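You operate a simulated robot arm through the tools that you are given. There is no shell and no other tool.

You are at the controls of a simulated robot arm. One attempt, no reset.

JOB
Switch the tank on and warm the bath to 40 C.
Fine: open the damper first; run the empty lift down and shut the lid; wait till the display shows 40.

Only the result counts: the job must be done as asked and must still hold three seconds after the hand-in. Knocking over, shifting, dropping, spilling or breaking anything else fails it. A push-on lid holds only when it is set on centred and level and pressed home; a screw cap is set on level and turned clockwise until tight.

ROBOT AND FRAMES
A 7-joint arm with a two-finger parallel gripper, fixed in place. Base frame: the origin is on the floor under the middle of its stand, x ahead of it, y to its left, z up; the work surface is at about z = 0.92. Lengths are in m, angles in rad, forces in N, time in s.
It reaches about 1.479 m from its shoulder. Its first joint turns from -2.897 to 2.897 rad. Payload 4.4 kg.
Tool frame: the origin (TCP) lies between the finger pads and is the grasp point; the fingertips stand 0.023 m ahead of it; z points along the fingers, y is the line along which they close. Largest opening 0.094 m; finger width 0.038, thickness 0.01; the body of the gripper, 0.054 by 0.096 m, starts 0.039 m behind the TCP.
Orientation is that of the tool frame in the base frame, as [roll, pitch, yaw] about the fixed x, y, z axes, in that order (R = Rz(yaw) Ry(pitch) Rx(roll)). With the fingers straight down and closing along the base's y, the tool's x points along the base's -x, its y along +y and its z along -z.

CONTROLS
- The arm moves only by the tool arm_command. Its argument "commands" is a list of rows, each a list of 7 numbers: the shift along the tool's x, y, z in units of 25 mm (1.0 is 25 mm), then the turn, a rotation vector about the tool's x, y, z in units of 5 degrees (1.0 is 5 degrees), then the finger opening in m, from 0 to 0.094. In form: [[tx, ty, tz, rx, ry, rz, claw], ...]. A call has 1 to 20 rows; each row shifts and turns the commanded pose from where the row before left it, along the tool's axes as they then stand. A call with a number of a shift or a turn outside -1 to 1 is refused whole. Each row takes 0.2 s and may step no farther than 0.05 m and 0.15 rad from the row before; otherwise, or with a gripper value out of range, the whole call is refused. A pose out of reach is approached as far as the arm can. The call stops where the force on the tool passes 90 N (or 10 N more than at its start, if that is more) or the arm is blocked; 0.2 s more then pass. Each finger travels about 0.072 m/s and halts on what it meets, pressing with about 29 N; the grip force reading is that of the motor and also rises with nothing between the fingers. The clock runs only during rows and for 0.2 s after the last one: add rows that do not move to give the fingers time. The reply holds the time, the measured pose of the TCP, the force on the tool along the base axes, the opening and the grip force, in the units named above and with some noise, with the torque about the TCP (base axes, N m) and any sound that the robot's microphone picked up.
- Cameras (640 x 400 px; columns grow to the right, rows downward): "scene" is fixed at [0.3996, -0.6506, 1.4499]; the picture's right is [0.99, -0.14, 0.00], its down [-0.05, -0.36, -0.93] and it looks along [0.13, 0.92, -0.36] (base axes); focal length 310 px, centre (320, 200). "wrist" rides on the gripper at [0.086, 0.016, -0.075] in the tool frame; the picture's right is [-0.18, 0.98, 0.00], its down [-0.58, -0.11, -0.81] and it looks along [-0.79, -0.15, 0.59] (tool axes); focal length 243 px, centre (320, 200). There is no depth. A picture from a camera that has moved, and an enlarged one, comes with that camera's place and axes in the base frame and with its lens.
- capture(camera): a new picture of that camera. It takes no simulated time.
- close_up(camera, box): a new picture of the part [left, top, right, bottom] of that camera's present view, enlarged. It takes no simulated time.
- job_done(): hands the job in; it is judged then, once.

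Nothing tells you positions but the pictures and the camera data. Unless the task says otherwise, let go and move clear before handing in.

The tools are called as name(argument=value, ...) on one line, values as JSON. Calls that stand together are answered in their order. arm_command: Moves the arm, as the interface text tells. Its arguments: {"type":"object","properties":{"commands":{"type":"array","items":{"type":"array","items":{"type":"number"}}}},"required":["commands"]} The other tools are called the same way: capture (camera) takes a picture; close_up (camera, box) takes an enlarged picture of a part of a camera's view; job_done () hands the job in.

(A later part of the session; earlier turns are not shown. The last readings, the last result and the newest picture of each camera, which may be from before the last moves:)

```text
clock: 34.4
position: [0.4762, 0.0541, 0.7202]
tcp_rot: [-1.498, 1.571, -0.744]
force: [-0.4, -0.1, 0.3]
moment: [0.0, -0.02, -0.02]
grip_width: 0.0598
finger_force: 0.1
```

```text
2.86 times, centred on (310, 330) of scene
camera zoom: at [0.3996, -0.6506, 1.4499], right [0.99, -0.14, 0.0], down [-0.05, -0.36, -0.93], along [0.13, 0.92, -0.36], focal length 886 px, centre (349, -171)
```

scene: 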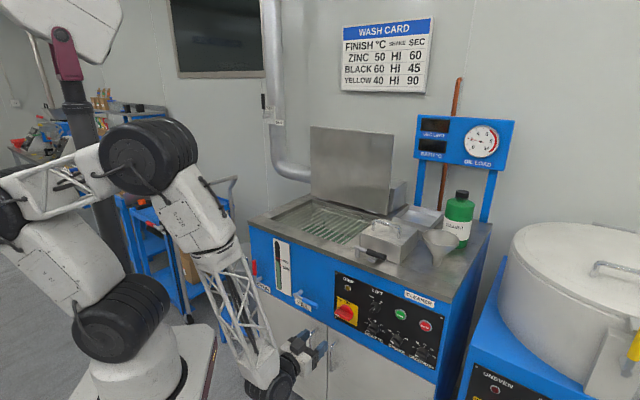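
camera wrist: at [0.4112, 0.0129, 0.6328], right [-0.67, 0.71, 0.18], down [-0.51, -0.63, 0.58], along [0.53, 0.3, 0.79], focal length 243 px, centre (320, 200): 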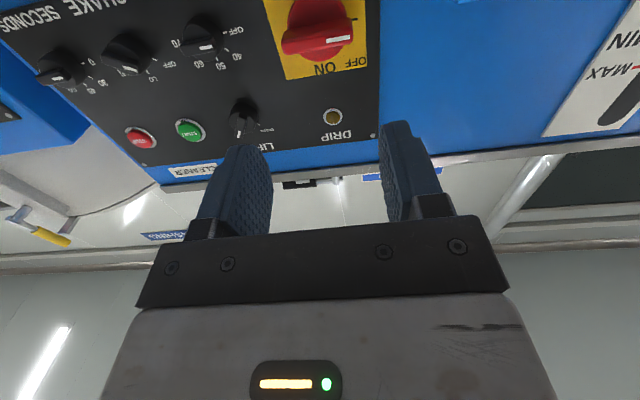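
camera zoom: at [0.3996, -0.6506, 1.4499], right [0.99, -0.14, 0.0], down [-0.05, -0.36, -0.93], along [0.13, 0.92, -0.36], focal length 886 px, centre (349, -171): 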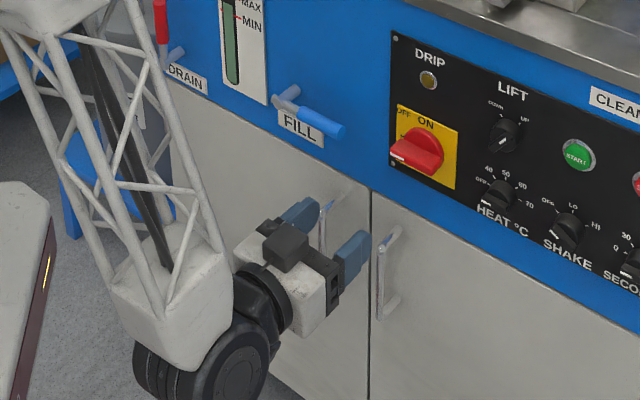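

Triangulated: main switch bar at e1 0.290, D 0.533, z 0.714; heat knob at e1 0.396, D 0.544, z 0.705; lift knob at e1 0.396, D 0.546, z 0.79. I'll roll the hand so the fingers close vertically on the main switch bar.

arm_command(commands=[[0, 0, 0, 0, 0, -1, 0.05], [0, 0, 0, 0, 0, -1, 0.05], [0, 0, 0, 0, 0, -1, 0.05], [0, 0, 0, 0, 0, -1, 0.05], [0, 0, 0, 0, 0, -1, 0.05], [0, 0, 0, 0, 0, -1, 0.05], [0, 0, 0, 0, 0, -1, 0.05], [0, 0, 0, 0, 0, -1, 0.05], [0, 0, 0, 0, 0, -1, 0.05], [0, 0, 0, 0, 0, -1, 0.05], [0, 0, 0, 0, 0, -1, 0.05], [0, 0, 0, 0, 0, -1, 0.05], [0, 0, 0, 0, 0, -1, 0.05], [0, 0, 0, 0, 0, -1, 0.05], [0, 0, 0, 0, 0, -1, 0.05], [0, 0, 0, 0, 0, -1, 0.05], [0, 0, 0, 0, 0, -1, 0.05], [0, 0, 0, 0, 0, -1, 0.05], [0, 0, 0, 0, 0, 0, 0.05]])

capture(camera="scene")

capture(camera="wrist")

```text
clock: 38.4
position: [0.4512, -0.0064, 0.983]
tcp_rot: [-1.597, 0.733, -0.818]
force: [0.0, -0.5, 0.1]
moment: [0.01, 0.03, 0.04]
grip_width: 0.0499
finger_force: 0.1
out of reach, approached as far as the arm can: row 1, 2, 3, 4, 5, 6, 7, 8, 9, 10, 11, 12, 13, 14, 15, 16, 17, 18
```

```text
taken
```

scene: 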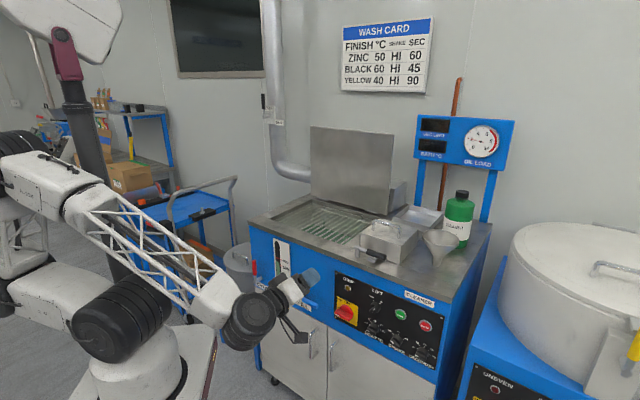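

```text
taken
camera wrist: at [0.4339, -0.0998, 0.9133], right [-0.56, 0.56, -0.61], down [-0.82, -0.3, 0.49], along [0.09, 0.77, 0.63], focal length 243 px, centre (320, 200)
```

wrist: 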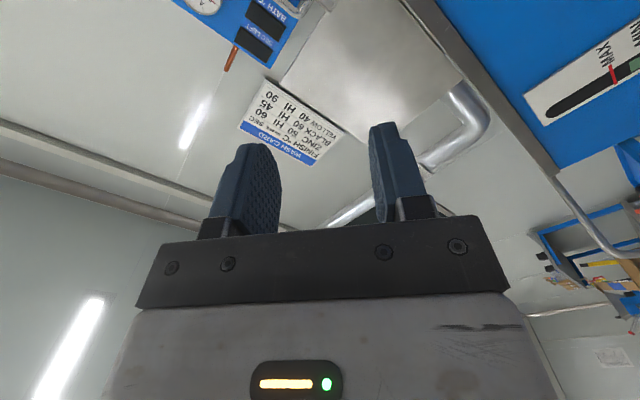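

The roll to the left is beyond the wrist's range, so the arm has only come part way. I'll send a null row to see which pose the controller now holds.

arm_command(commands=[[0, 0, 0, 0, 0, 0, 0.05]])

```text
clock: 38.8
position: [0.4519, -0.0077, 0.9826]
tcp_rot: [-1.596, 0.734, -0.82]
force: [-0.5, 1.1, 0.0]
moment: [0.0, 0.01, -0.05]
grip_width: 0.0499
finger_force: 0.2
```

The controller re-bases on the reached pose, and joint 7 is at its limit on that side. The gripper is symmetric, so I'll roll the other way to +90°.

arm_command(commands=[[0, 0, 0, 0, 0, 1, 0.05], [0, 0, 0, 0, 0, 1, 0.05], [0, 0, 0, 0, 0, 1, 0.05], [0, 0, 0, 0, 0, 1, 0.05], [0, 0, 0, 0, 0, 1, 0.05], [0, 0, 0, 0, 0, 1, 0.05], [0, 0, 0, 0, 0, 1, 0.05], [0, 0, 0, 0, 0, 1, 0.05], [0, 0, 0, 0, 0, 1, 0.05], [0, 0, 0, 0, 0, 1, 0.05], [0, 0, 0, 0, 0, 1, 0.05], [0, 0, 0, 0, 0, 1, 0.05], [0, 0, 0, 0, 0, 1, 0.05], [0, 0, 0, 0, 0, 1, 0.05], [0, 0, 0, 0, 0, 1, 0.05], [0, 0, 0, 0, 0, 1, 0.05], [0, 0, 0, 0, 0, 1, 0.05], [0, 0, 0, 0, 0, 1, 0.05], [0, 0, 0, 0, 0, 1, 0.05], [0, 0, 0, 0, 0, 1, 0.05]])

capture(camera="scene")

```text
clock: 43.0
position: [0.4515, -0.0071, 0.9837]
tcp_rot: [1.594, 0.66, 2.356]
force: [0.7, 0.7, 0.3]
moment: [-0.03, 0.03, 0.02]
grip_width: 0.05
finger_force: 0.2
```

```text
taken
```

scene: 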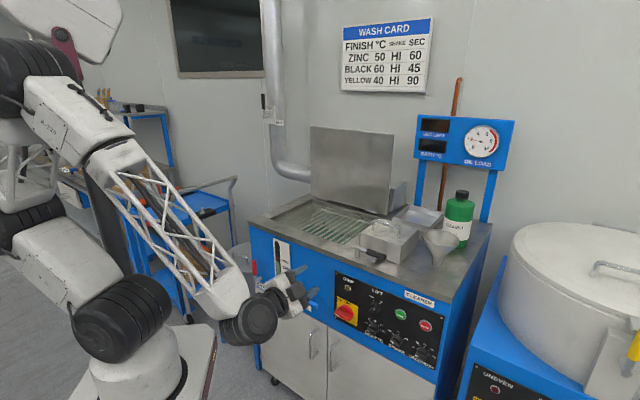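

Rolling positive works. I'll continue to about +90°.

arm_command(commands=[[0, 0, 0, 0, 0, 1, 0.05], [0, 0, 0, 0, 0, 1, 0.05], [0, 0, 0, 0, 0, 1, 0.05], [0, 0, 0, 0, 0, 1, 0.05], [0, 0, 0, 0, 0, 1, 0.05], [0, 0, 0, 0, 0, 1, 0.05], [0, 0, 0, 0, 0, 1, 0.05], [0, 0, 0, 0, 0, 0.6, 0.05], [0, 0, 0, 0, 0, 0, 0.05]])

capture(camera="wrist")

```text
clock: 45.0
position: [0.4493, -0.0057, 0.9823]
tcp_rot: [1.59, 0.0, 2.341]
force: [0.3, 1.0, -0.7]
moment: [0.01, 0.01, 0.0]
grip_width: 0.0502
finger_force: 0.1
```

```text
taken
camera wrist: at [0.3371, 0.0019, 0.9993], right [0.14, -0.12, 0.98], down [-0.18, -0.98, -0.09], along [0.97, -0.16, -0.16], focal length 243 px, centre (320, 200)
```

wrist: 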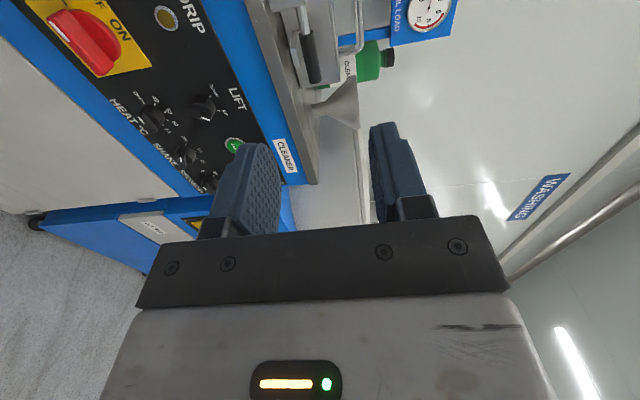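

The hand is rolled to +90° with the camera on the left. I'll correct the small tilt and lower to the main switch height.

arm_command(commands=[[0, 0, 0, -0.22, -0.17, 0, 0.05], [0.08, -0.975, 0.136, 0, 0, 0, 0.05], [0.08, -0.975, 0.136, 0, 0, 0, 0.05], [0.08, -0.975, 0.136, 0, 0, 0, 0.05], [0.08, -0.975, 0.136, 0, 0, 0, 0.05], [0.08, -0.975, 0.136, 0, 0, 0, 0.05], [0.08, -0.975, 0.136, 0, 0, 0, 0.05], [0.08, -0.975, 0.136, 0, 0, 0, 0.05], [0.08, -0.975, 0.136, 0, 0, 0, 0.05], [0.08, -0.975, 0.136, 0, 0, 0, 0.05], [0.08, -0.975, 0.136, 0, 0, 0, 0.05], [0.08, -0.975, 0.136, 0, 0, 0, 0.05], [0, 0, 0, 0, 0, 0, 0.05]])

capture(camera="wrist")

capture(camera="scene")

```text
clock: 47.8
position: [0.464, 0.0354, 0.7132]
tcp_rot: [1.57, 0.0, 2.327]
force: [0.5, 0.1, -0.3]
moment: [-0.01, -0.02, 0.01]
grip_width: 0.05
finger_force: 0.2
```

```text
taken
camera wrist: at [0.3501, 0.0454, 0.7283], right [0.13, -0.13, 0.98], down [-0.19, -0.98, -0.11], along [0.97, -0.17, -0.15], focal length 243 px, centre (320, 200)
```

wrist: 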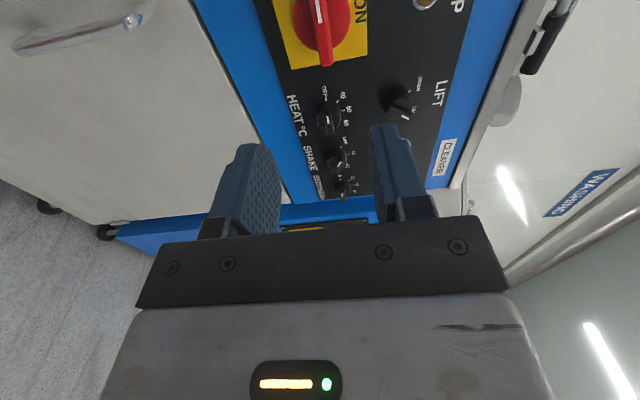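

```text
taken
```

scene: 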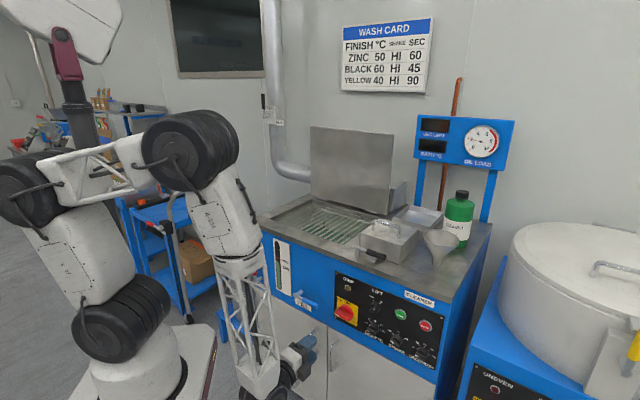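

The hand is now level and lined up with the main switch. I'll zoom in to check alignment before going in.

close_up(camera="wrist", box=[250, 0, 390, 87])

```text
4.57 times, centred on (320, 44) of wrist
camera zoom: at [0.3501, 0.0454, 0.7283], right [0.13, -0.13, 0.98], down [-0.19, -0.98, -0.11], along [0.97, -0.17, -0.15], focal length 1109 px, centre (320, 915)
```

zoom: 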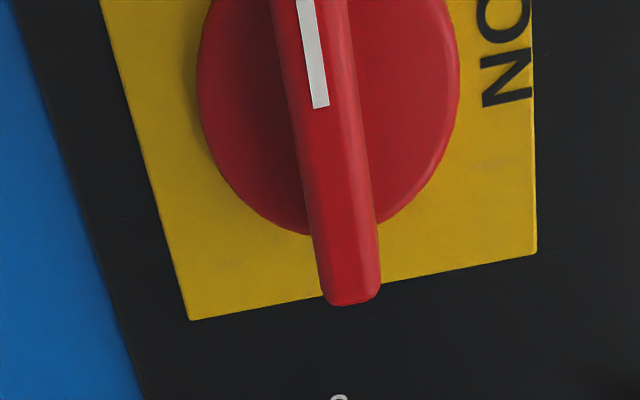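

The bar centre sits about 3 mm left of and 2 mm above the hand's axis. I'll correct that and go in to within 2 cm before the final approach.

arm_command(commands=[[0.12, 0.09, 1, 0, 0, 0, 0.05], [0, 0, 1, 0, 0, 0, 0.05], [0, 0, 1, 0, 0, 0, 0.05], [0, 0, 1, 0, 0, 0, 0.05], [0, 0, 1, 0, 0, 0, 0.05], [0, 0, 0.5, 0, 0, 0, 0.05]])

capture(camera="wrist")

close_up(camera="scene", box=[280, 250, 420, 350])

```text
clock: 49.2
position: [0.5611, 0.1314, 0.7163]
tcp_rot: [1.571, 0.0, 2.325]
force: [-0.6, -1.1, 0.9]
moment: [0.02, 0.0, -0.03]
grip_width: 0.0503
finger_force: 0.1
```

```text
taken
camera wrist: at [0.4471, 0.1406, 0.7322], right [0.13, -0.13, 0.98], down [-0.19, -0.98, -0.11], along [0.97, -0.17, -0.15], focal length 243 px, centre (320, 200)
```

wrist: 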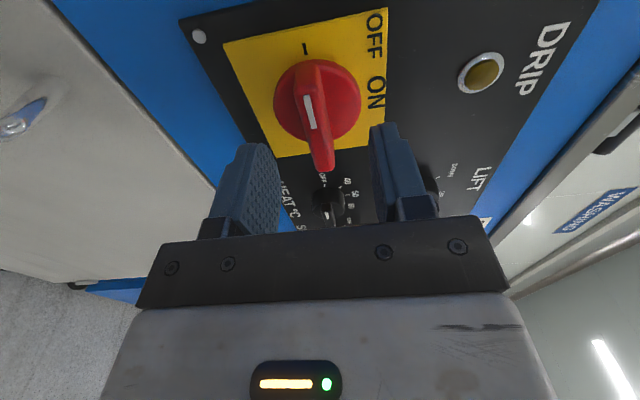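

```text
4.00 times, centred on (350, 300) of scene
camera zoom: at [0.3996, -0.6506, 1.4499], right [0.99, -0.14, 0.0], down [-0.05, -0.36, -0.93], along [0.13, 0.92, -0.36], focal length 1241 px, centre (200, -200)
```

zoom: 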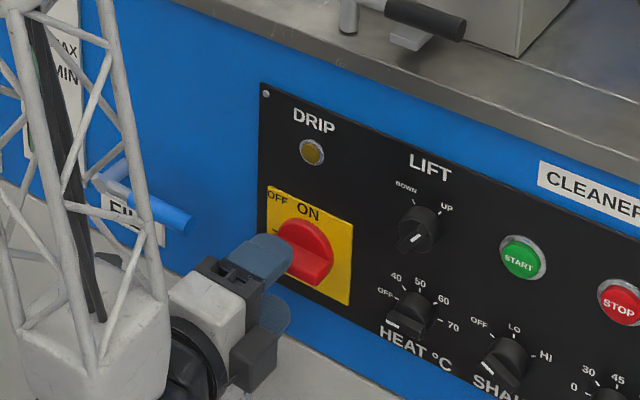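

The bar sits centred between the fingers. I'll go the last 23 mm in and close.

arm_command(commands=[[0, 0, 0.5, 0, 0, 0, 0.05], [0, 0, 0.44, 0, 0, 0, 0.05], [0, 0, 0, 0, 0, 0, 0.03], [0, 0, 0, 0, 0, 0, 0.0], [0, 0, 0, 0, 0, 0, 0.0], [0, 0, 0, 0, 0, 0, 0.0]])

capture(camera="wrist")

```text
clock: 50.6
position: [0.5771, 0.1471, 0.7146]
tcp_rot: [1.575, -0.002, 2.327]
force: [24.2, 7.7, -53.0]
moment: [-0.31, 0.4, -0.69]
grip_width: 0.013
finger_force: 45.6
```

```text
taken
camera wrist: at [0.4639, 0.1575, 0.7311], right [0.13, -0.13, 0.98], down [-0.19, -0.98, -0.11], along [0.97, -0.17, -0.15], focal length 243 px, centre (320, 200)
```

wrist: 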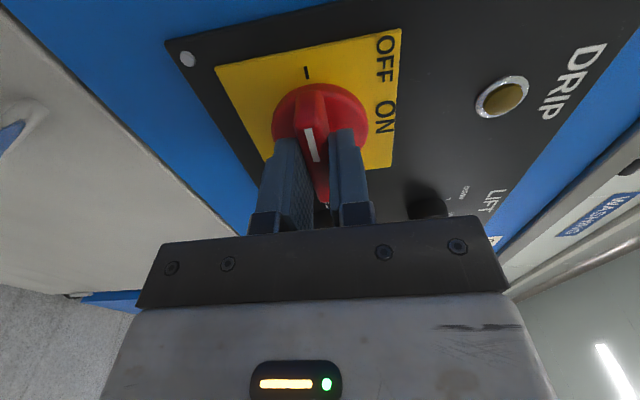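

I have the bar gripped at 13 mm. I'll relieve the vertical side load, then turn clockwise 45° and check.

arm_command(commands=[[0, -0.08, 0, 0, 0, 0, 0.0], [0, 0, 0, 0, 0, 1, 0.0], [0, 0, 0, 0, 0, 1, 0.0], [0, 0, 0, 0, 0, 1, 0.0], [0, 0, 0, 0, 0, 1, 0.0], [0, 0, 0, 0, 0, 1, 0.0], [0, 0, 0, 0, 0, 1, 0.0], [0, 0, 0, 0, 0, 1, 0.0], [0, 0, 0, 0, 0, 1, 0.0], [0, 0, 0, 0, 0, 1, 0.0]])

capture(camera="wrist")

close_up(camera="scene", box=[280, 250, 420, 350])

```text
clock: 52.8
position: [0.5775, 0.1476, 0.7143]
tcp_rot: [1.569, -0.785, 2.327]
force: [-5.8, 15.1, 29.5]
moment: [-0.25, 0.28, 0.37]
grip_width: 0.0132
finger_force: 45.6
```

```text
taken
camera wrist: at [0.4898, 0.1305, 0.7866], right [0.57, -0.6, 0.56], down [-0.36, -0.8, -0.49], along [0.74, 0.07, -0.66], focal length 243 px, centre (320, 200)
```

wrist: 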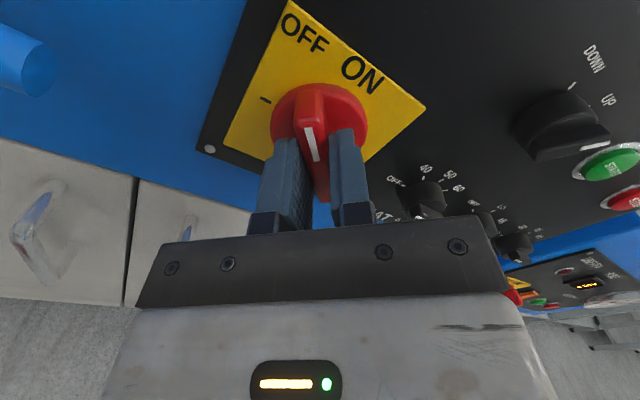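

```text
4.00 times, centred on (350, 300) of scene
camera zoom: at [0.3996, -0.6506, 1.4499], right [0.99, -0.14, 0.0], down [-0.05, -0.36, -0.93], along [0.13, 0.92, -0.36], focal length 1241 px, centre (200, -200)
```

zoom: 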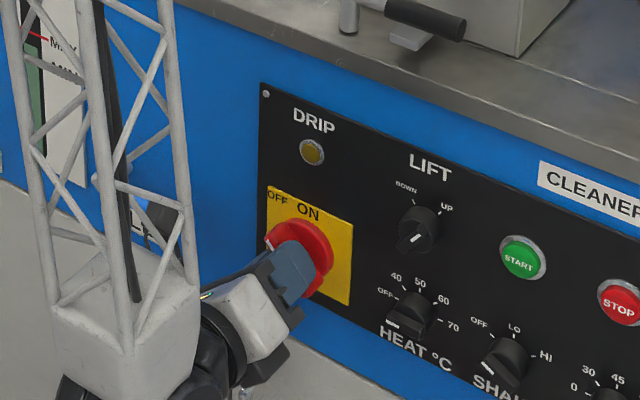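

The switch is halfway. I'll turn the remaining 45°.

arm_command(commands=[[0, 0, 0, 0, 0, 1, 0.0], [0, 0, 0, 0, 0, 1, 0.0], [0, 0, 0, 0, 0, 1, 0.0], [0, 0, 0, 0, 0, 1, 0.0], [0, 0, 0, 0, 0, 1, 0.0], [0, 0, 0, 0, 0, 1, 0.0], [0, 0, 0, 0, 0, 1, 0.0], [0, 0, 0, 0, 0, 1, 0.0], [0, 0, 0, 0, 0, 1, 0.0], [0, 0, 0, 0, 0, 0, 0.0]])

capture(camera="wrist")

capture(camera="scene")

```text
clock: 55.0
position: [0.5788, 0.1485, 0.7136]
tcp_rot: [-1.799, -1.57, -0.586]
force: [-9.3, 23.7, 29.8]
moment: [-0.14, 0.01, 1.03]
grip_width: 0.0132
finger_force: 45.2
```

```text
taken
camera wrist: at [0.5349, 0.0826, 0.7995], right [0.67, -0.71, -0.19], down [-0.66, -0.47, -0.58], along [0.33, 0.51, -0.79], focal length 243 px, centre (320, 200)
```

wrist: 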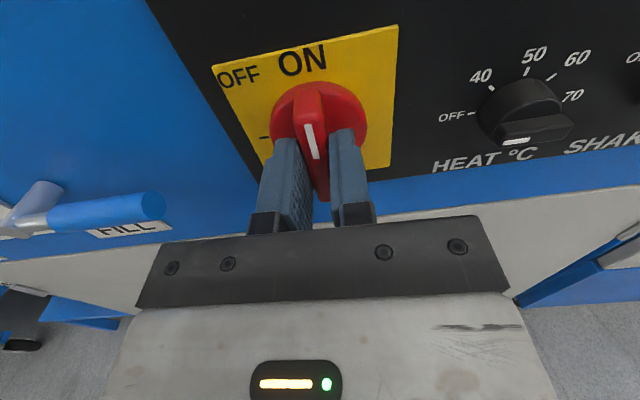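

```text
taken
```

scene: 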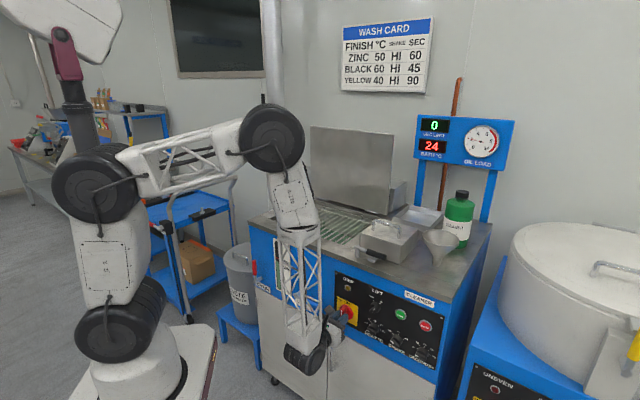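

The display lit up (0 s, 24 °C), so the tank is on and the pointer is at ON. I'll release, back off and move to the lift knob.

arm_command(commands=[[0, 0, 0, 0, 0, 0, 0.03], [0, 0, 0, 0, 0, 0, 0.05], [0, 0, -1, 0, 0, 0, 0.05], [0, 0, -1, 0, 0, 0, 0.05], [0, 0, -1, 0, 0, 0, 0.05], [0, 0, -1, 0, 0, 0, 0.05], [0, 0, -1, 0, 0, 0, 0.05], [0.6, 0.86, 0, 0, 0, 0, 0.05], [0.6, 0.86, 0, 0, 0, 0, 0.05], [0.6, 0.86, 0, 0, 0, 0, 0.05], [0.6, 0.86, 0, 0, 0, 0, 0.05], [0.6, 0.86, 0, 0, 0, 0, 0.05], [0, 0, 0, 0, 0, 0, 0.05]])

capture(camera="wrist")

capture(camera="scene")

```text
clock: 57.8
position: [0.5633, -0.0175, 0.79]
tcp_rot: [-2.145, -1.57, -0.24]
force: [0.1, -0.5, 0.2]
moment: [0.01, 0.0, -0.03]
grip_width: 0.0498
finger_force: 0.1
```

```text
taken
camera wrist: at [0.5186, -0.0818, 0.8753], right [0.67, -0.72, -0.18], down [-0.66, -0.47, -0.58], along [0.33, 0.51, -0.79], focal length 243 px, centre (320, 200)
```

wrist: 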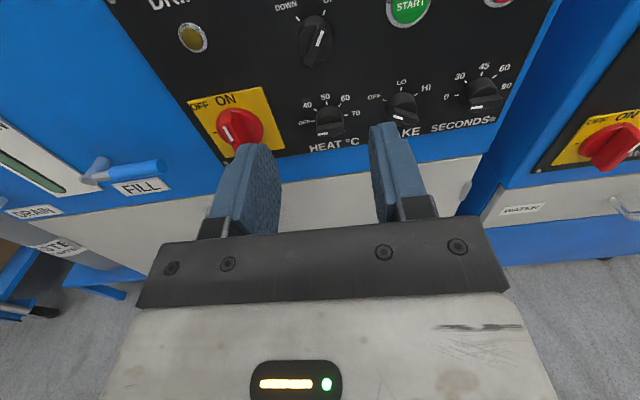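

```text
taken
```

scene: 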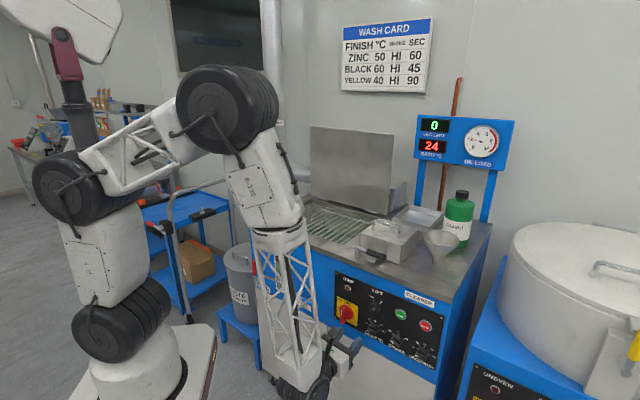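

Tank is on, and I have an upright view. I'll zoom in on the lift knob to align.

close_up(camera="wrist", box=[265, 0, 375, 69])

close_up(camera="wrist", box=[180, 80, 290, 149])

```text
5.80 times, centred on (320, 34) of wrist
camera zoom: at [0.5186, -0.0818, 0.8753], right [0.67, -0.72, -0.18], down [-0.66, -0.47, -0.58], along [0.33, 0.51, -0.79], focal length 1406 px, centre (320, 1159)
```

zoom: 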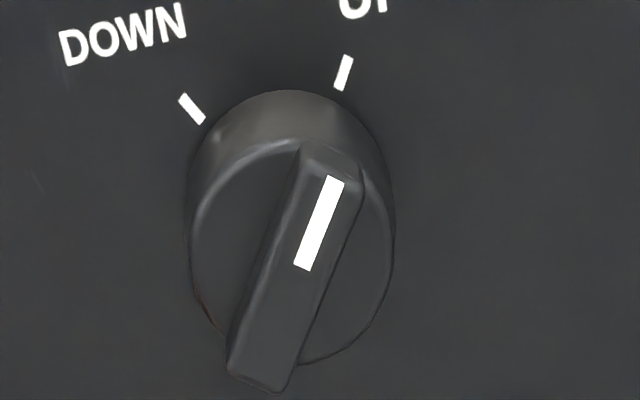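

```text
5.80 times, centred on (235, 114) of wrist
camera zoom: at [0.5186, -0.0818, 0.8753], right [0.67, -0.72, -0.18], down [-0.66, -0.47, -0.58], along [0.33, 0.51, -0.79], focal length 1406 px, centre (813, 696)
```

zoom: 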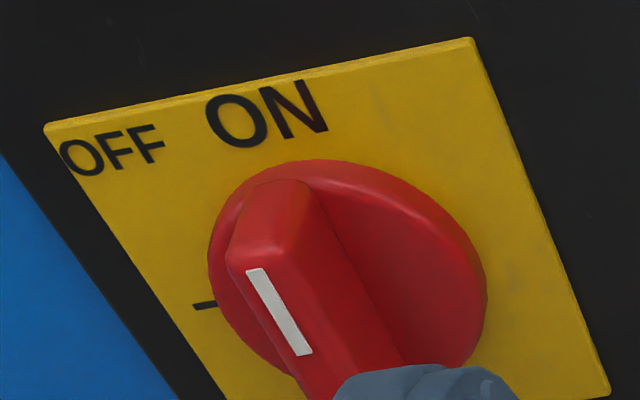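

The main switch reads ON. The lift bar leans about 34° right (UP) and lies 3.5 mm left of my axis. I'll roll to match it and approach.

arm_command(commands=[[0, -0.14, 0, 0, 0, 0, 0.05], [0, 0, 0, 0, 0, 1, 0.05], [0, 0, 0, 0, 0, 1, 0.05], [0, 0, 0, 0, 0, 1, 0.05], [0, 0, 0, 0, 0, 1, 0.05], [0, 0, 0, 0, 0, 1, 0.05], [0, 0, 0, 0, 0, 1, 0.05], [0, 0, 0, 0, 0, 0.8, 0.05], [0, 0, 1, 0, 0, 0, 0.05], [0, 0, 1, 0, 0, 0, 0.05], [0, 0, 1, 0, 0, 0, 0.05], [0, 0, 1, 0, 0, 0, 0.05], [0, 0, 0.4, 0, 0, 0, 0.05]])

capture(camera="wrist")

close_up(camera="scene", box=[300, 250, 440, 350])

```text
clock: 60.6
position: [0.6392, 0.0599, 0.7889]
tcp_rot: [-1.569, -0.978, -0.815]
force: [-0.1, -0.5, -0.4]
moment: [0.02, 0.02, 0.01]
grip_width: 0.0499
finger_force: 0.0
```

```text
taken
camera wrist: at [0.6269, -0.0372, 0.8511], right [0.49, -0.52, -0.7], down [-0.87, -0.25, -0.42], along [0.04, 0.82, -0.57], focal length 243 px, centre (320, 200)
```

wrist: 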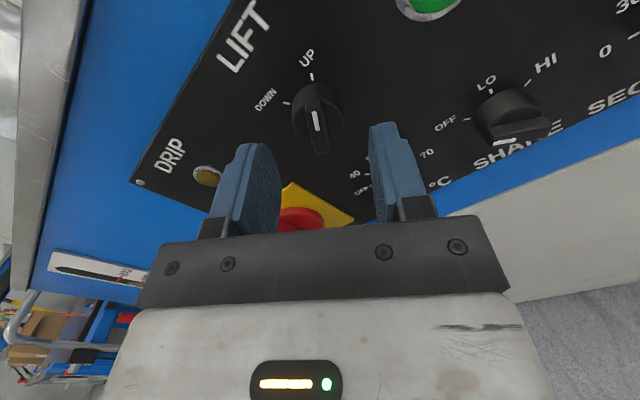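

```text
4.00 times, centred on (370, 300) of scene
camera zoom: at [0.3996, -0.6506, 1.4499], right [0.99, -0.14, 0.0], down [-0.05, -0.36, -0.93], along [0.13, 0.92, -0.36], focal length 1241 px, centre (120, -200)
```

zoom: 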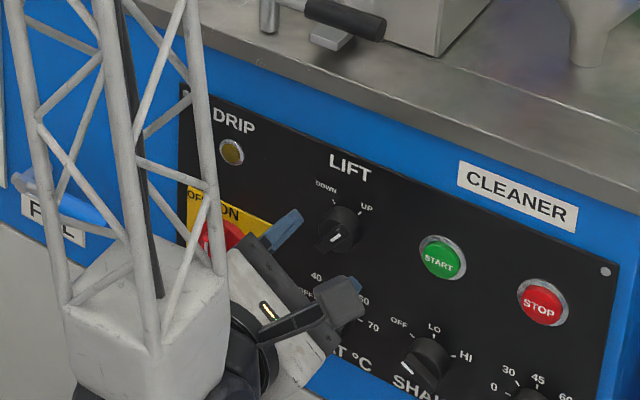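

Alignment looks good. I'll go in the last 23 mm and close gently on the lift bar.

arm_command(commands=[[0, 0, 0.5, 0, 0, 0, 0.05], [0, 0, 0.42, 0, 0, 0, 0.05], [0, 0, 0, 0, 0, 0, 0.05]])

close_up(camera="wrist", box=[220, 60, 420, 185])

```text
clock: 61.4
position: [0.6563, 0.0772, 0.7876]
tcp_rot: [-1.571, -0.977, -0.814]
force: [0.2, -0.3, 0.7]
moment: [0.0, -0.02, 0.01]
grip_width: 0.0498
finger_force: 0.1
```

```text
3.20 times, centred on (320, 122) of wrist
camera zoom: at [0.6444, -0.0206, 0.8506], right [0.49, -0.52, -0.7], down [-0.87, -0.25, -0.42], along [0.04, 0.82, -0.57], focal length 776 px, centre (320, 448)
```

zoom: 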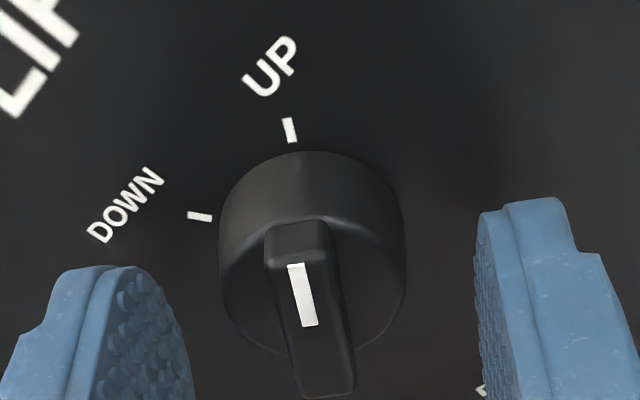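

I'm aligned within about 2 mm and not touching. I'll shift slightly and close.

arm_command(commands=[[0, -0.06, 0, 0, 0, 0, 0.03], [0, 0, 0, 0, 0, 0, 0.0], [0, 0, 0, 0, 0, 0, 0.0], [0, 0, 0, 0, 0, 0, 0.0], [0, 0, 0, 0, 0, 0, 0.0]])

close_up(camera="wrist", box=[220, 60, 420, 185])

```text
clock: 62.6
position: [0.6544, 0.078, 0.7888]
tcp_rot: [-1.573, -0.977, -0.816]
force: [26.4, -7.8, -21.6]
moment: [-0.26, 0.36, -0.55]
grip_width: 0.03
finger_force: 45.2
```

```text
3.20 times, centred on (320, 122) of wrist
camera zoom: at [0.6435, -0.0202, 0.8514], right [0.49, -0.52, -0.7], down [-0.87, -0.25, -0.42], along [0.04, 0.82, -0.57], focal length 776 px, centre (320, 448)
```

zoom: 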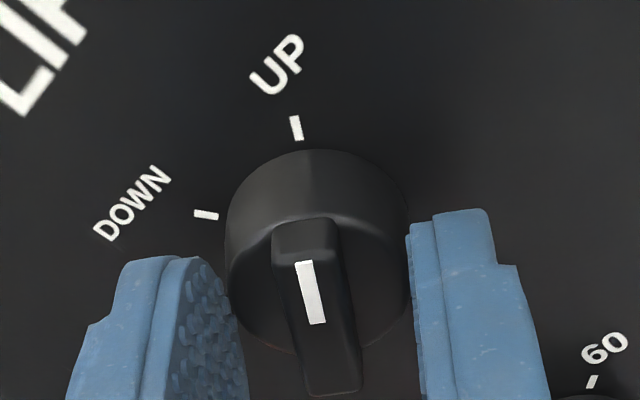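

The fingers closed on the 30 mm round base rather than the bar. I'll open, back off 9 mm and close on the bar itself.

arm_command(commands=[[0, 0, 0, 0, 0, 0, 0.045], [0, 0.06, 0, 0, 0, 0, 0.045], [0, 0, -0.36, 0, 0, 0, 0.045], [0, 0, 0, 0, 0, 0, 0.02], [0, 0, 0, 0, 0, 0, 0.0], [0, 0, 0, 0, 0, 0, 0.0], [0, 0, 0, 0, 0, 0, 0.0], [0, 0, 0, 0, 0, 0, 0.0]])

close_up(camera="wrist", box=[220, 60, 420, 185])

```text
clock: 64.4
position: [0.6495, 0.071, 0.7894]
tcp_rot: [-1.571, -0.977, -0.815]
force: [-18.8, 3.9, 13.9]
moment: [0.38, -0.44, 0.24]
grip_width: 0.0097
finger_force: 45.2
```

```text
3.20 times, centred on (320, 122) of wrist
camera zoom: at [0.637, -0.027, 0.8513], right [0.49, -0.52, -0.7], down [-0.87, -0.25, -0.42], along [0.04, 0.82, -0.57], focal length 776 px, centre (320, 448)
```

zoom: 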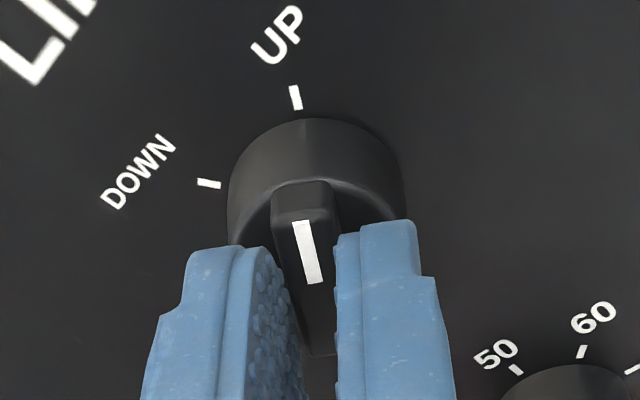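

I now have the 10 mm bar. I'll turn it 70° anticlockwise to DOWN.

arm_command(commands=[[0, 0, 0, 0, 0, -1, 0.0], [0, 0, 0, 0, 0, -1, 0.0], [0, 0, 0, 0, 0, -1, 0.0], [0, 0, 0, 0, 0, -1, 0.0], [0, 0, 0, 0, 0, -1, 0.0], [0, 0, 0, 0, 0, -1, 0.0], [0, 0, 0, 0, 0, -1, 0.0], [0, 0, 0, 0, 0, -1, 0.0], [0, 0, 0, 0, 0, -1, 0.0], [0, 0, 0, 0, 0, -1, 0.0], [0, 0, 0, 0, 0, -1, 0.0], [0, 0, 0, 0, 0, -1, 0.0], [0, 0, 0, 0, 0, -1, 0.0], [0, 0, 0, 0, 0, -1, 0.0]])

close_up(camera="wrist", box=[220, 60, 420, 185])

capture(camera="scene")

```text
clock: 67.4
position: [0.65, 0.0696, 0.7899]
tcp_rot: [1.569, -0.941, 2.326]
force: [49.5, -33.6, -9.7]
moment: [0.44, 1.0, -1.27]
grip_width: 0.01
finger_force: 45.1
```

```text
3.20 times, centred on (320, 122) of wrist
camera zoom: at [0.5694, 0.0452, 0.8682], right [0.62, -0.66, 0.43], down [-0.41, -0.74, -0.53], along [0.67, 0.15, -0.73], focal length 776 px, centre (320, 448)
```

zoom: 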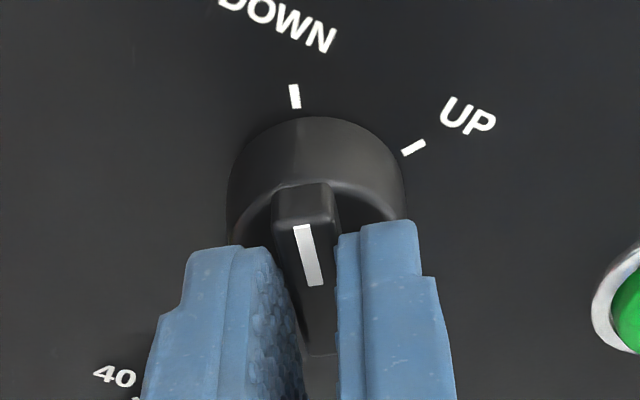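

```text
taken
```

scene: 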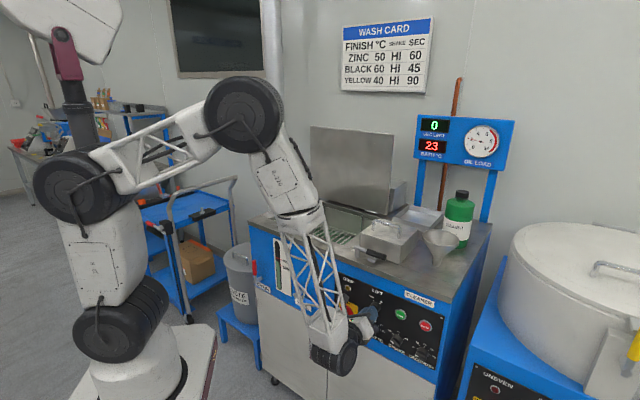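

The lift knob now points to DOWN. I'll release, back away and check that the lift goes down.

arm_command(commands=[[0, 0, 0, 0, 0, 0, 0.03], [0, 0, 0, 0, 0, 0, 0.05], [0, 0, -1, 0, 0, 0, 0.05], [0, 0, -1, 0, 0, 0, 0.05], [0, 0, -1, 0, 0, 0, 0.05], [0, 0, -1, 0, 0, 0, 0.05], [0, 0, -1, 0, 0, 0, 0.05], [0, 0, 0, 0, 0, 0, 0.05]])

capture(camera="wrist")

close_up(camera="scene", box=[250, 170, 420, 280])

close_up(camera="scene", box=[410, 105, 510, 175])

```text
clock: 69.2
position: [0.558, -0.0149, 0.7906]
tcp_rot: [1.571, -0.943, 2.324]
force: [0.4, 0.1, 0.2]
moment: [0.04, -0.01, 0.0]
grip_width: 0.0499
finger_force: 0.0
```

```text
taken
camera wrist: at [0.478, -0.0408, 0.8685], right [0.62, -0.66, 0.43], down [-0.41, -0.74, -0.53], along [0.67, 0.15, -0.73], focal length 243 px, centre (320, 200)
```

wrist: 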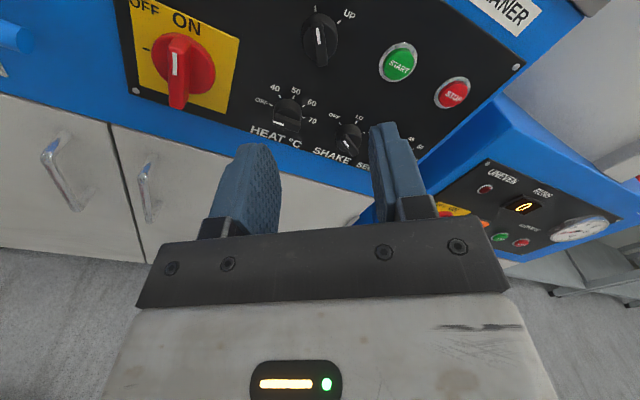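

```text
3.64 times, centred on (335, 225) of scene
camera zoom: at [0.3996, -0.6506, 1.4499], right [0.99, -0.14, 0.0], down [-0.05, -0.36, -0.93], along [0.13, 0.92, -0.36], focal length 1128 px, centre (266, 109)
```

zoom: 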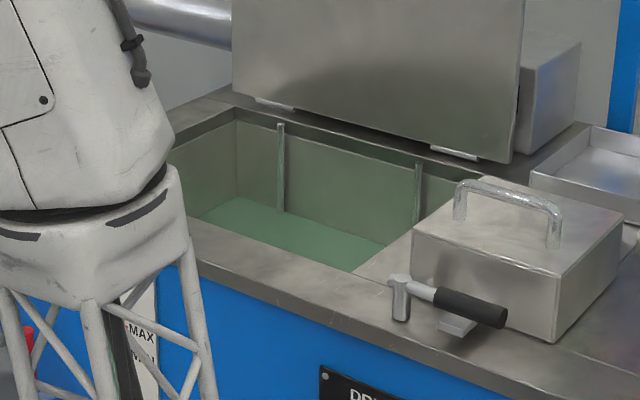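

```text
5.71 times, centred on (460, 140) of scene
camera zoom: at [0.3996, -0.6506, 1.4499], right [0.99, -0.14, 0.0], down [-0.05, -0.36, -0.93], along [0.13, 0.92, -0.36], focal length 1772 px, centre (-480, 543)
```

zoom: 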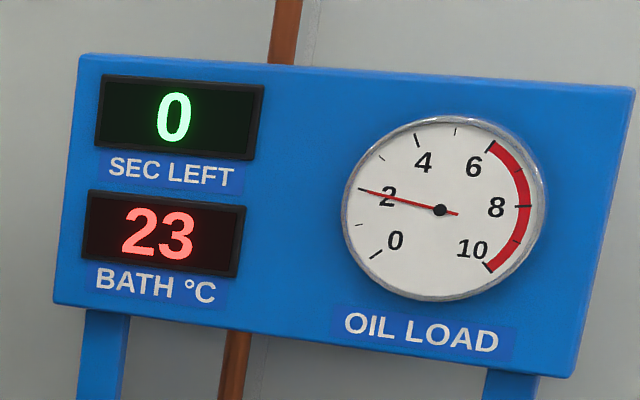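

The lift rack has gone down and the display reads 23 °C. Next comes the lid. I'll roll back to +90°, raise the hand and look at the lid from above.

arm_command(commands=[[0, 0, 0, 0, 0, -1, 0.05], [0, 0, 0, 0, 0, -1, 0.05], [0, 0, 0, 0, 0, -1, 0.05], [0, 0, 0, 0, 0, -1, 0.05], [0, 0, 0, 0, 0, -1, 0.05], [0, 0, 0, 0, 0, -1, 0.05], [0, 0, 0, 0, 0, -1, 0.05], [0, 0, 0, 0, 0, -1, 0.05], [0, 0, 0, 0, 0, -1, 0.05], [0, 0, 0, 0, 0, -1, 0.05], [0, 0, 0, 0, 0, -0.8, 0.05], [0, 1, 0, 0, 0, 0, 0.05], [0, 1, 0, 0, 0, 0, 0.05], [0, 1, 0, 0, 0, 0, 0.05], [0, 1, 0, 0, 0, 0, 0.05], [0, 1, 0, 0, 0, 0, 0.05], [0, 1, 0, 0, 0, 0, 0.05], [0, 1, 0, 0, 0, 0, 0.05], [0, 1, 0, 0, 0, 0, 0.05]])

arm_command(commands=[[0, 1, 0, 0, 0, 0, 0.05], [0, 1, 0, 0, 0, 0, 0.05], [0, 1, 0, 0, 0, 0, 0.05], [0, 1, 0, 0, 0, 0, 0.05], [0, 1, 0, 0, 0, 0, 0.05], [0, 1, 0, 0, 0, 0, 0.05], [0, 1, 0, 0, 0, 0, 0.05], [0, 1, 0, 0, 0, 0, 0.05], [0, 1, 0, 0, 0, 0, 0.05], [0, 1, 0, 0, 0, 0, 0.05], [0, 1, 0, 0, 0, 0, 0.05], [0, 1, 0, 0, 0, 0, 0.05], [0, 1, 0, 0, 0, 0, 0.05], [0, 1, 0, 0, 0, 0, 0.05], [0, 1, 0, 0, 0, 0, 0.05], [0, 1, 0, 0, 0, 0, 0.05], [0, 1, 0, 0, 0, 0, 0.05], [0, 1, 0, 0, 0, 0, 0.05]])

capture(camera="scene")

capture(camera="wrist")

```text
clock: 73.2
position: [0.5582, -0.0146, 0.9871]
tcp_rot: [1.572, -0.001, 2.327]
force: [0.6, -0.5, 0.0]
moment: [-0.01, 0.01, 0.02]
grip_width: 0.0499
finger_force: 0.0
```

```text
clock: 77.0
position: [0.5576, -0.0134, 1.4392]
tcp_rot: [1.572, 0.0, 2.328]
force: [-0.1, -0.2, -0.3]
moment: [0.01, 0.01, -0.02]
grip_width: 0.05
finger_force: 0.0
```

```text
taken
```

scene: 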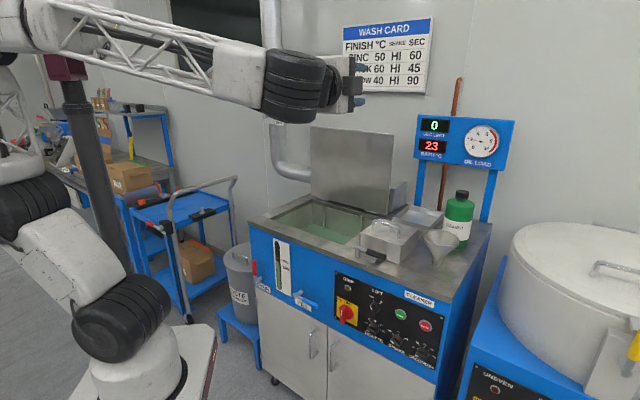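

```text
taken
camera wrist: at [0.4436, -0.0046, 1.4555], right [0.13, -0.13, 0.98], down [-0.19, -0.98, -0.11], along [0.97, -0.17, -0.15], focal length 243 px, centre (320, 200)
```

wrist: 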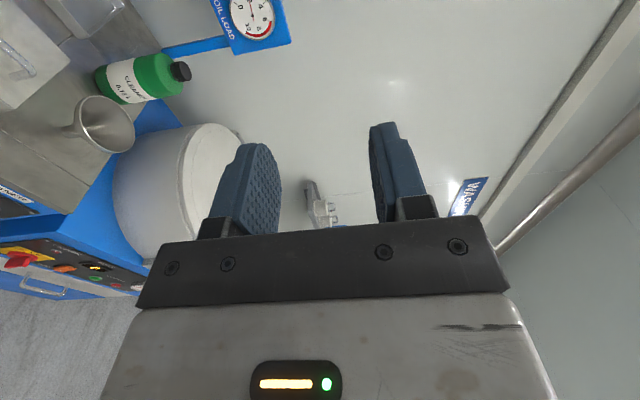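

I'll pitch the fingers down and move over the lid so I can see along its top edge.

arm_command(commands=[[0, 0, 0, 1, 0, 0, 0.05], [0, 0, 0, 1, 0, 0, 0.05], [0, 0, 0, 1, 0, 0, 0.05], [0, 0, 0, 1, 0, 0, 0.05], [0, 0, 0, 1, 0, 0, 0.05], [0, 0, 0, 1, 0, 0, 0.05], [0, 0, 0, 1, 0, 0, 0.05], [0, 0, 0, 1, 0, 0, 0.05], [0, 0, 0, 1, 0, 0, 0.05], [0, 0, 0, 1, 0, 0, 0.05], [0, 0, 0, 1, 0, 0, 0.05], [0, 0, 0, 1, 0, 0, 0.05], [0, 0, 0, 1, 0, 0, 0.05], [0, 0, 0, 1, 0, 0, 0.05], [0, 0, 0, 1, 0, 0, 0.05], [0, 0, 0, 1, 0, 0, 0.05], [0, 0, 0, 1, 0, 0, 0.05], [0, 0, 0, 1, 0, 0, 0.05]])

arm_command(commands=[[0.75, 1, -0.12, 0, 0, 0, 0.05], [0.75, 1, -0.12, 0, 0, 0, 0.05], [0.75, 1, -0.12, 0, 0, 0, 0.05], [0.75, 1, -0.12, 0, 0, 0, 0.05], [0.75, 1, -0.12, 0, 0, 0, 0.05], [0.75, 1, -0.12, 0, 0, 0, 0.05], [0.75, 1, -0.12, 0, 0, 0, 0.05], [0.75, 1, -0.12, 0, 0, 0, 0.05], [0.75, 1, -0.12, 0, 0, 0, 0.05], [0.75, 1, -0.12, 0, 0, 0, 0.05], [0.75, 1, -0.12, 0, 0, 0, 0.05], [0.75, 1, -0.12, 0, 0, 0, 0.05], [0.75, 1, -0.12, 0, 0, 0, 0.05], [0.75, 1, -0.12, 0, 0, 0, 0.05], [0.75, 1, -0.12, 0, 0, 0, 0.05], [0.75, 1, -0.12, 0, 0, 0, 0.05], [0.75, 1, -0.12, 0, 0, 0, 0.05], [0.75, 1, -0.12, 0, 0, 0, 0.05], [0.75, 1, -0.12, 0, 0, 0, 0.05], [0.75, 0.9, -0.12, 0, 0, 0, 0.05]])

capture(camera="scene")

capture(camera="wrist")

```text
clock: 80.8
position: [0.5583, -0.0147, 1.4392]
tcp_rot: [-3.141, 0.0, 2.324]
force: [0.6, -0.5, 1.1]
moment: [-0.04, 0.02, -0.01]
grip_width: 0.0501
finger_force: 0.0
```

```text
clock: 85.0
position: [0.6631, 0.5987, 1.5019]
tcp_rot: [3.139, 0.0, 2.325]
force: [-1.1, 0.3, 0.2]
moment: [-0.02, 0.0, 0.0]
grip_width: 0.0499
finger_force: 0.0
```

```text
taken
```

scene: 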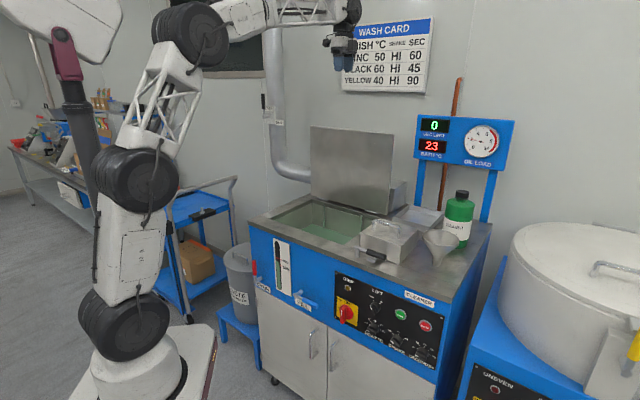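

```text
taken
camera wrist: at [0.6159, 0.6711, 1.5747], right [0.84, 0.54, 0.0], down [0.32, -0.5, 0.81], along [0.44, -0.68, -0.59], focal length 243 px, centre (320, 200)
```

wrist: 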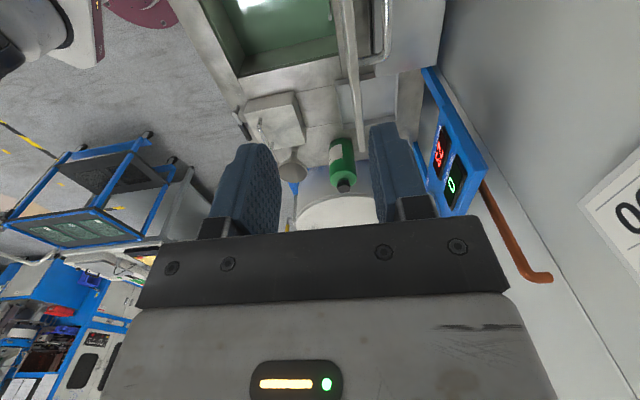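

I can see the lid edge-on, with its handle on the rear (outer) face. I'll zoom in.

close_up(camera="wrist", box=[240, 0, 460, 138])

close_up(camera="scene", box=[300, 110, 420, 230])

```text
2.90 times, centred on (350, 69) of wrist
camera zoom: at [0.6159, 0.6711, 1.5747], right [0.84, 0.54, 0.0], down [0.32, -0.5, 0.81], along [0.44, -0.68, -0.59], focal length 703 px, centre (233, 580)
```

zoom: 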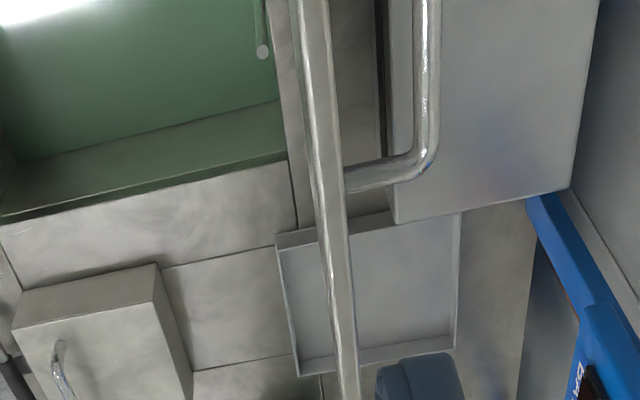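

```text
3.33 times, centred on (360, 170) of scene
camera zoom: at [0.3996, -0.6506, 1.4499], right [0.99, -0.14, 0.0], down [-0.05, -0.36, -0.93], along [0.13, 0.92, -0.36], focal length 1034 px, centre (187, 300)
```

zoom: 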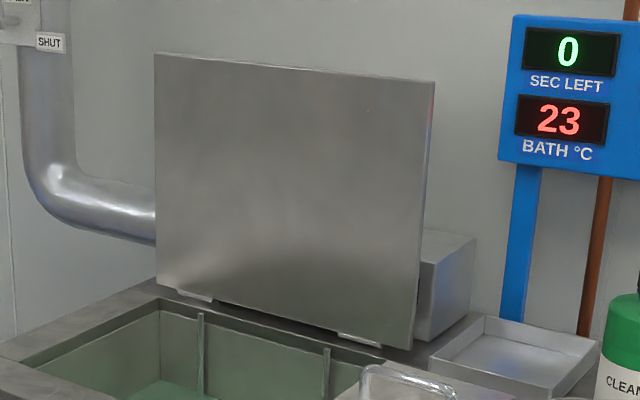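

The lid is a vertical plate hinged at about D 0.92, z 0.935, with a U-handle on its rear face (bar near D 0.972, z 1.21, e1 0 to 0.137; tank yaw is really −45°). I'll hover over the handle bar to measure it.

arm_command(commands=[[0, 0, 0, 0, 0, -0.36, 0.05], [-0.41, 0.8, 0.5, 0, 0, 0, 0.05], [-0.41, 0.8, 1, 0, 0, 0, 0.05], [0, 0.8, 1, 0, 0, 0, 0.05], [0, 0.79, 1, 0, 0, 0, 0.05], [0, 0, 1, 0, 0, 0, 0.05], [0, 0, 0.4, 0, 0, 0, 0.05], [0, 0, 0, 0, 0, 0, 0.05]])

capture(camera="wrist")

close_up(camera="wrist", box=[240, 0, 460, 138])

```text
clock: 86.8
position: [0.7314, 0.6432, 1.3753]
tcp_rot: [3.14, -0.001, 2.359]
force: [-0.6, 0.1, -0.4]
moment: [0.03, 0.0, 0.01]
grip_width: 0.0499
finger_force: 0.0
```

```text
taken
camera wrist: at [0.6824, 0.7133, 1.4505], right [0.82, 0.57, 0.0], down [0.33, -0.49, 0.81], along [0.46, -0.66, -0.59], focal length 243 px, centre (320, 200)
```

wrist: 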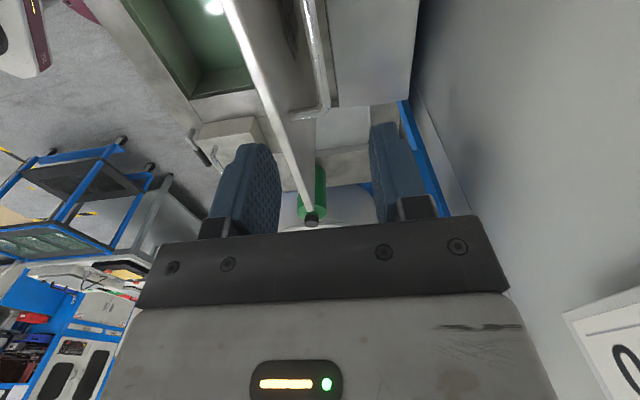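

```text
2.90 times, centred on (350, 69) of wrist
camera zoom: at [0.6824, 0.7133, 1.4505], right [0.82, 0.57, 0.0], down [0.33, -0.49, 0.81], along [0.46, -0.66, -0.59], focal length 703 px, centre (233, 580)
```

zoom: 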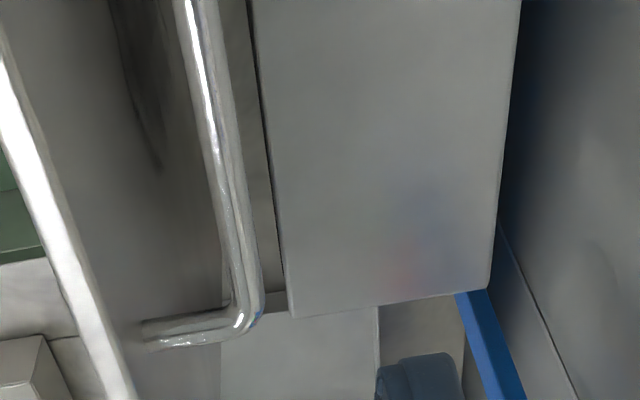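

The bar centre is at D 0.965, z 1.215, about 13 mm thick and 32 mm behind the lid. I'll narrow the fingers to 30 mm and come down astride the bar.

arm_command(commands=[[0, -0.3, 0, 0, 0, 0, 0.03], [0, 0, 1, 0, 0, 0, 0.03], [0, 0, 1, 0, 0, 0, 0.03], [0, 0, 1, 0, 0, 0, 0.03], [0, 0, 1, 0, 0, 0, 0.03], [0, 0, 0.6, 0, 0, 0, 0.03], [0, 0, 0, 0, 0, 0, 0.03]])

capture(camera="wrist")

close_up(camera="scene", box=[300, 90, 420, 190])

```text
clock: 88.4
position: [0.7292, 0.6362, 1.2612]
tcp_rot: [3.141, -0.001, 2.357]
force: [0.7, 0.5, -1.1]
moment: [0.01, -0.02, 0.05]
grip_width: 0.03
finger_force: 0.1
```

```text
taken
camera wrist: at [0.6785, 0.7079, 1.3353], right [0.82, 0.57, 0.0], down [0.34, -0.49, 0.81], along [0.46, -0.66, -0.59], focal length 243 px, centre (320, 200)
```

wrist: 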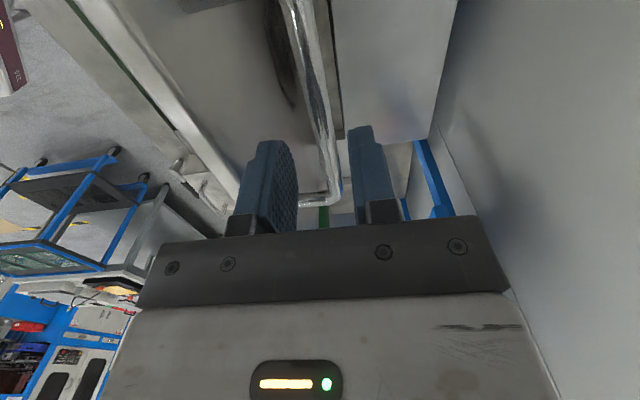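

```text
4.00 times, centred on (360, 140) of scene
camera zoom: at [0.3996, -0.6506, 1.4499], right [0.99, -0.14, 0.0], down [-0.05, -0.36, -0.93], along [0.13, 0.92, -0.36], focal length 1241 px, centre (160, 440)
```

zoom: 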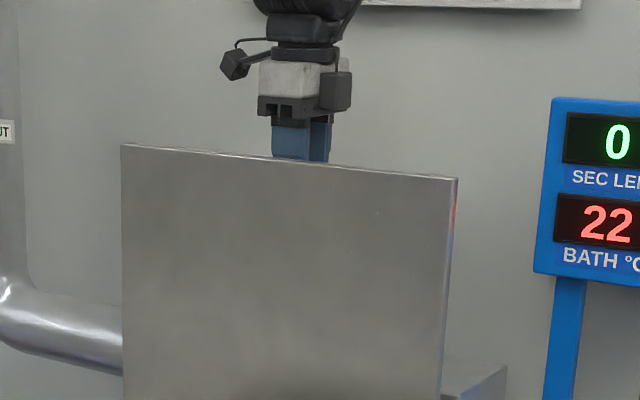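

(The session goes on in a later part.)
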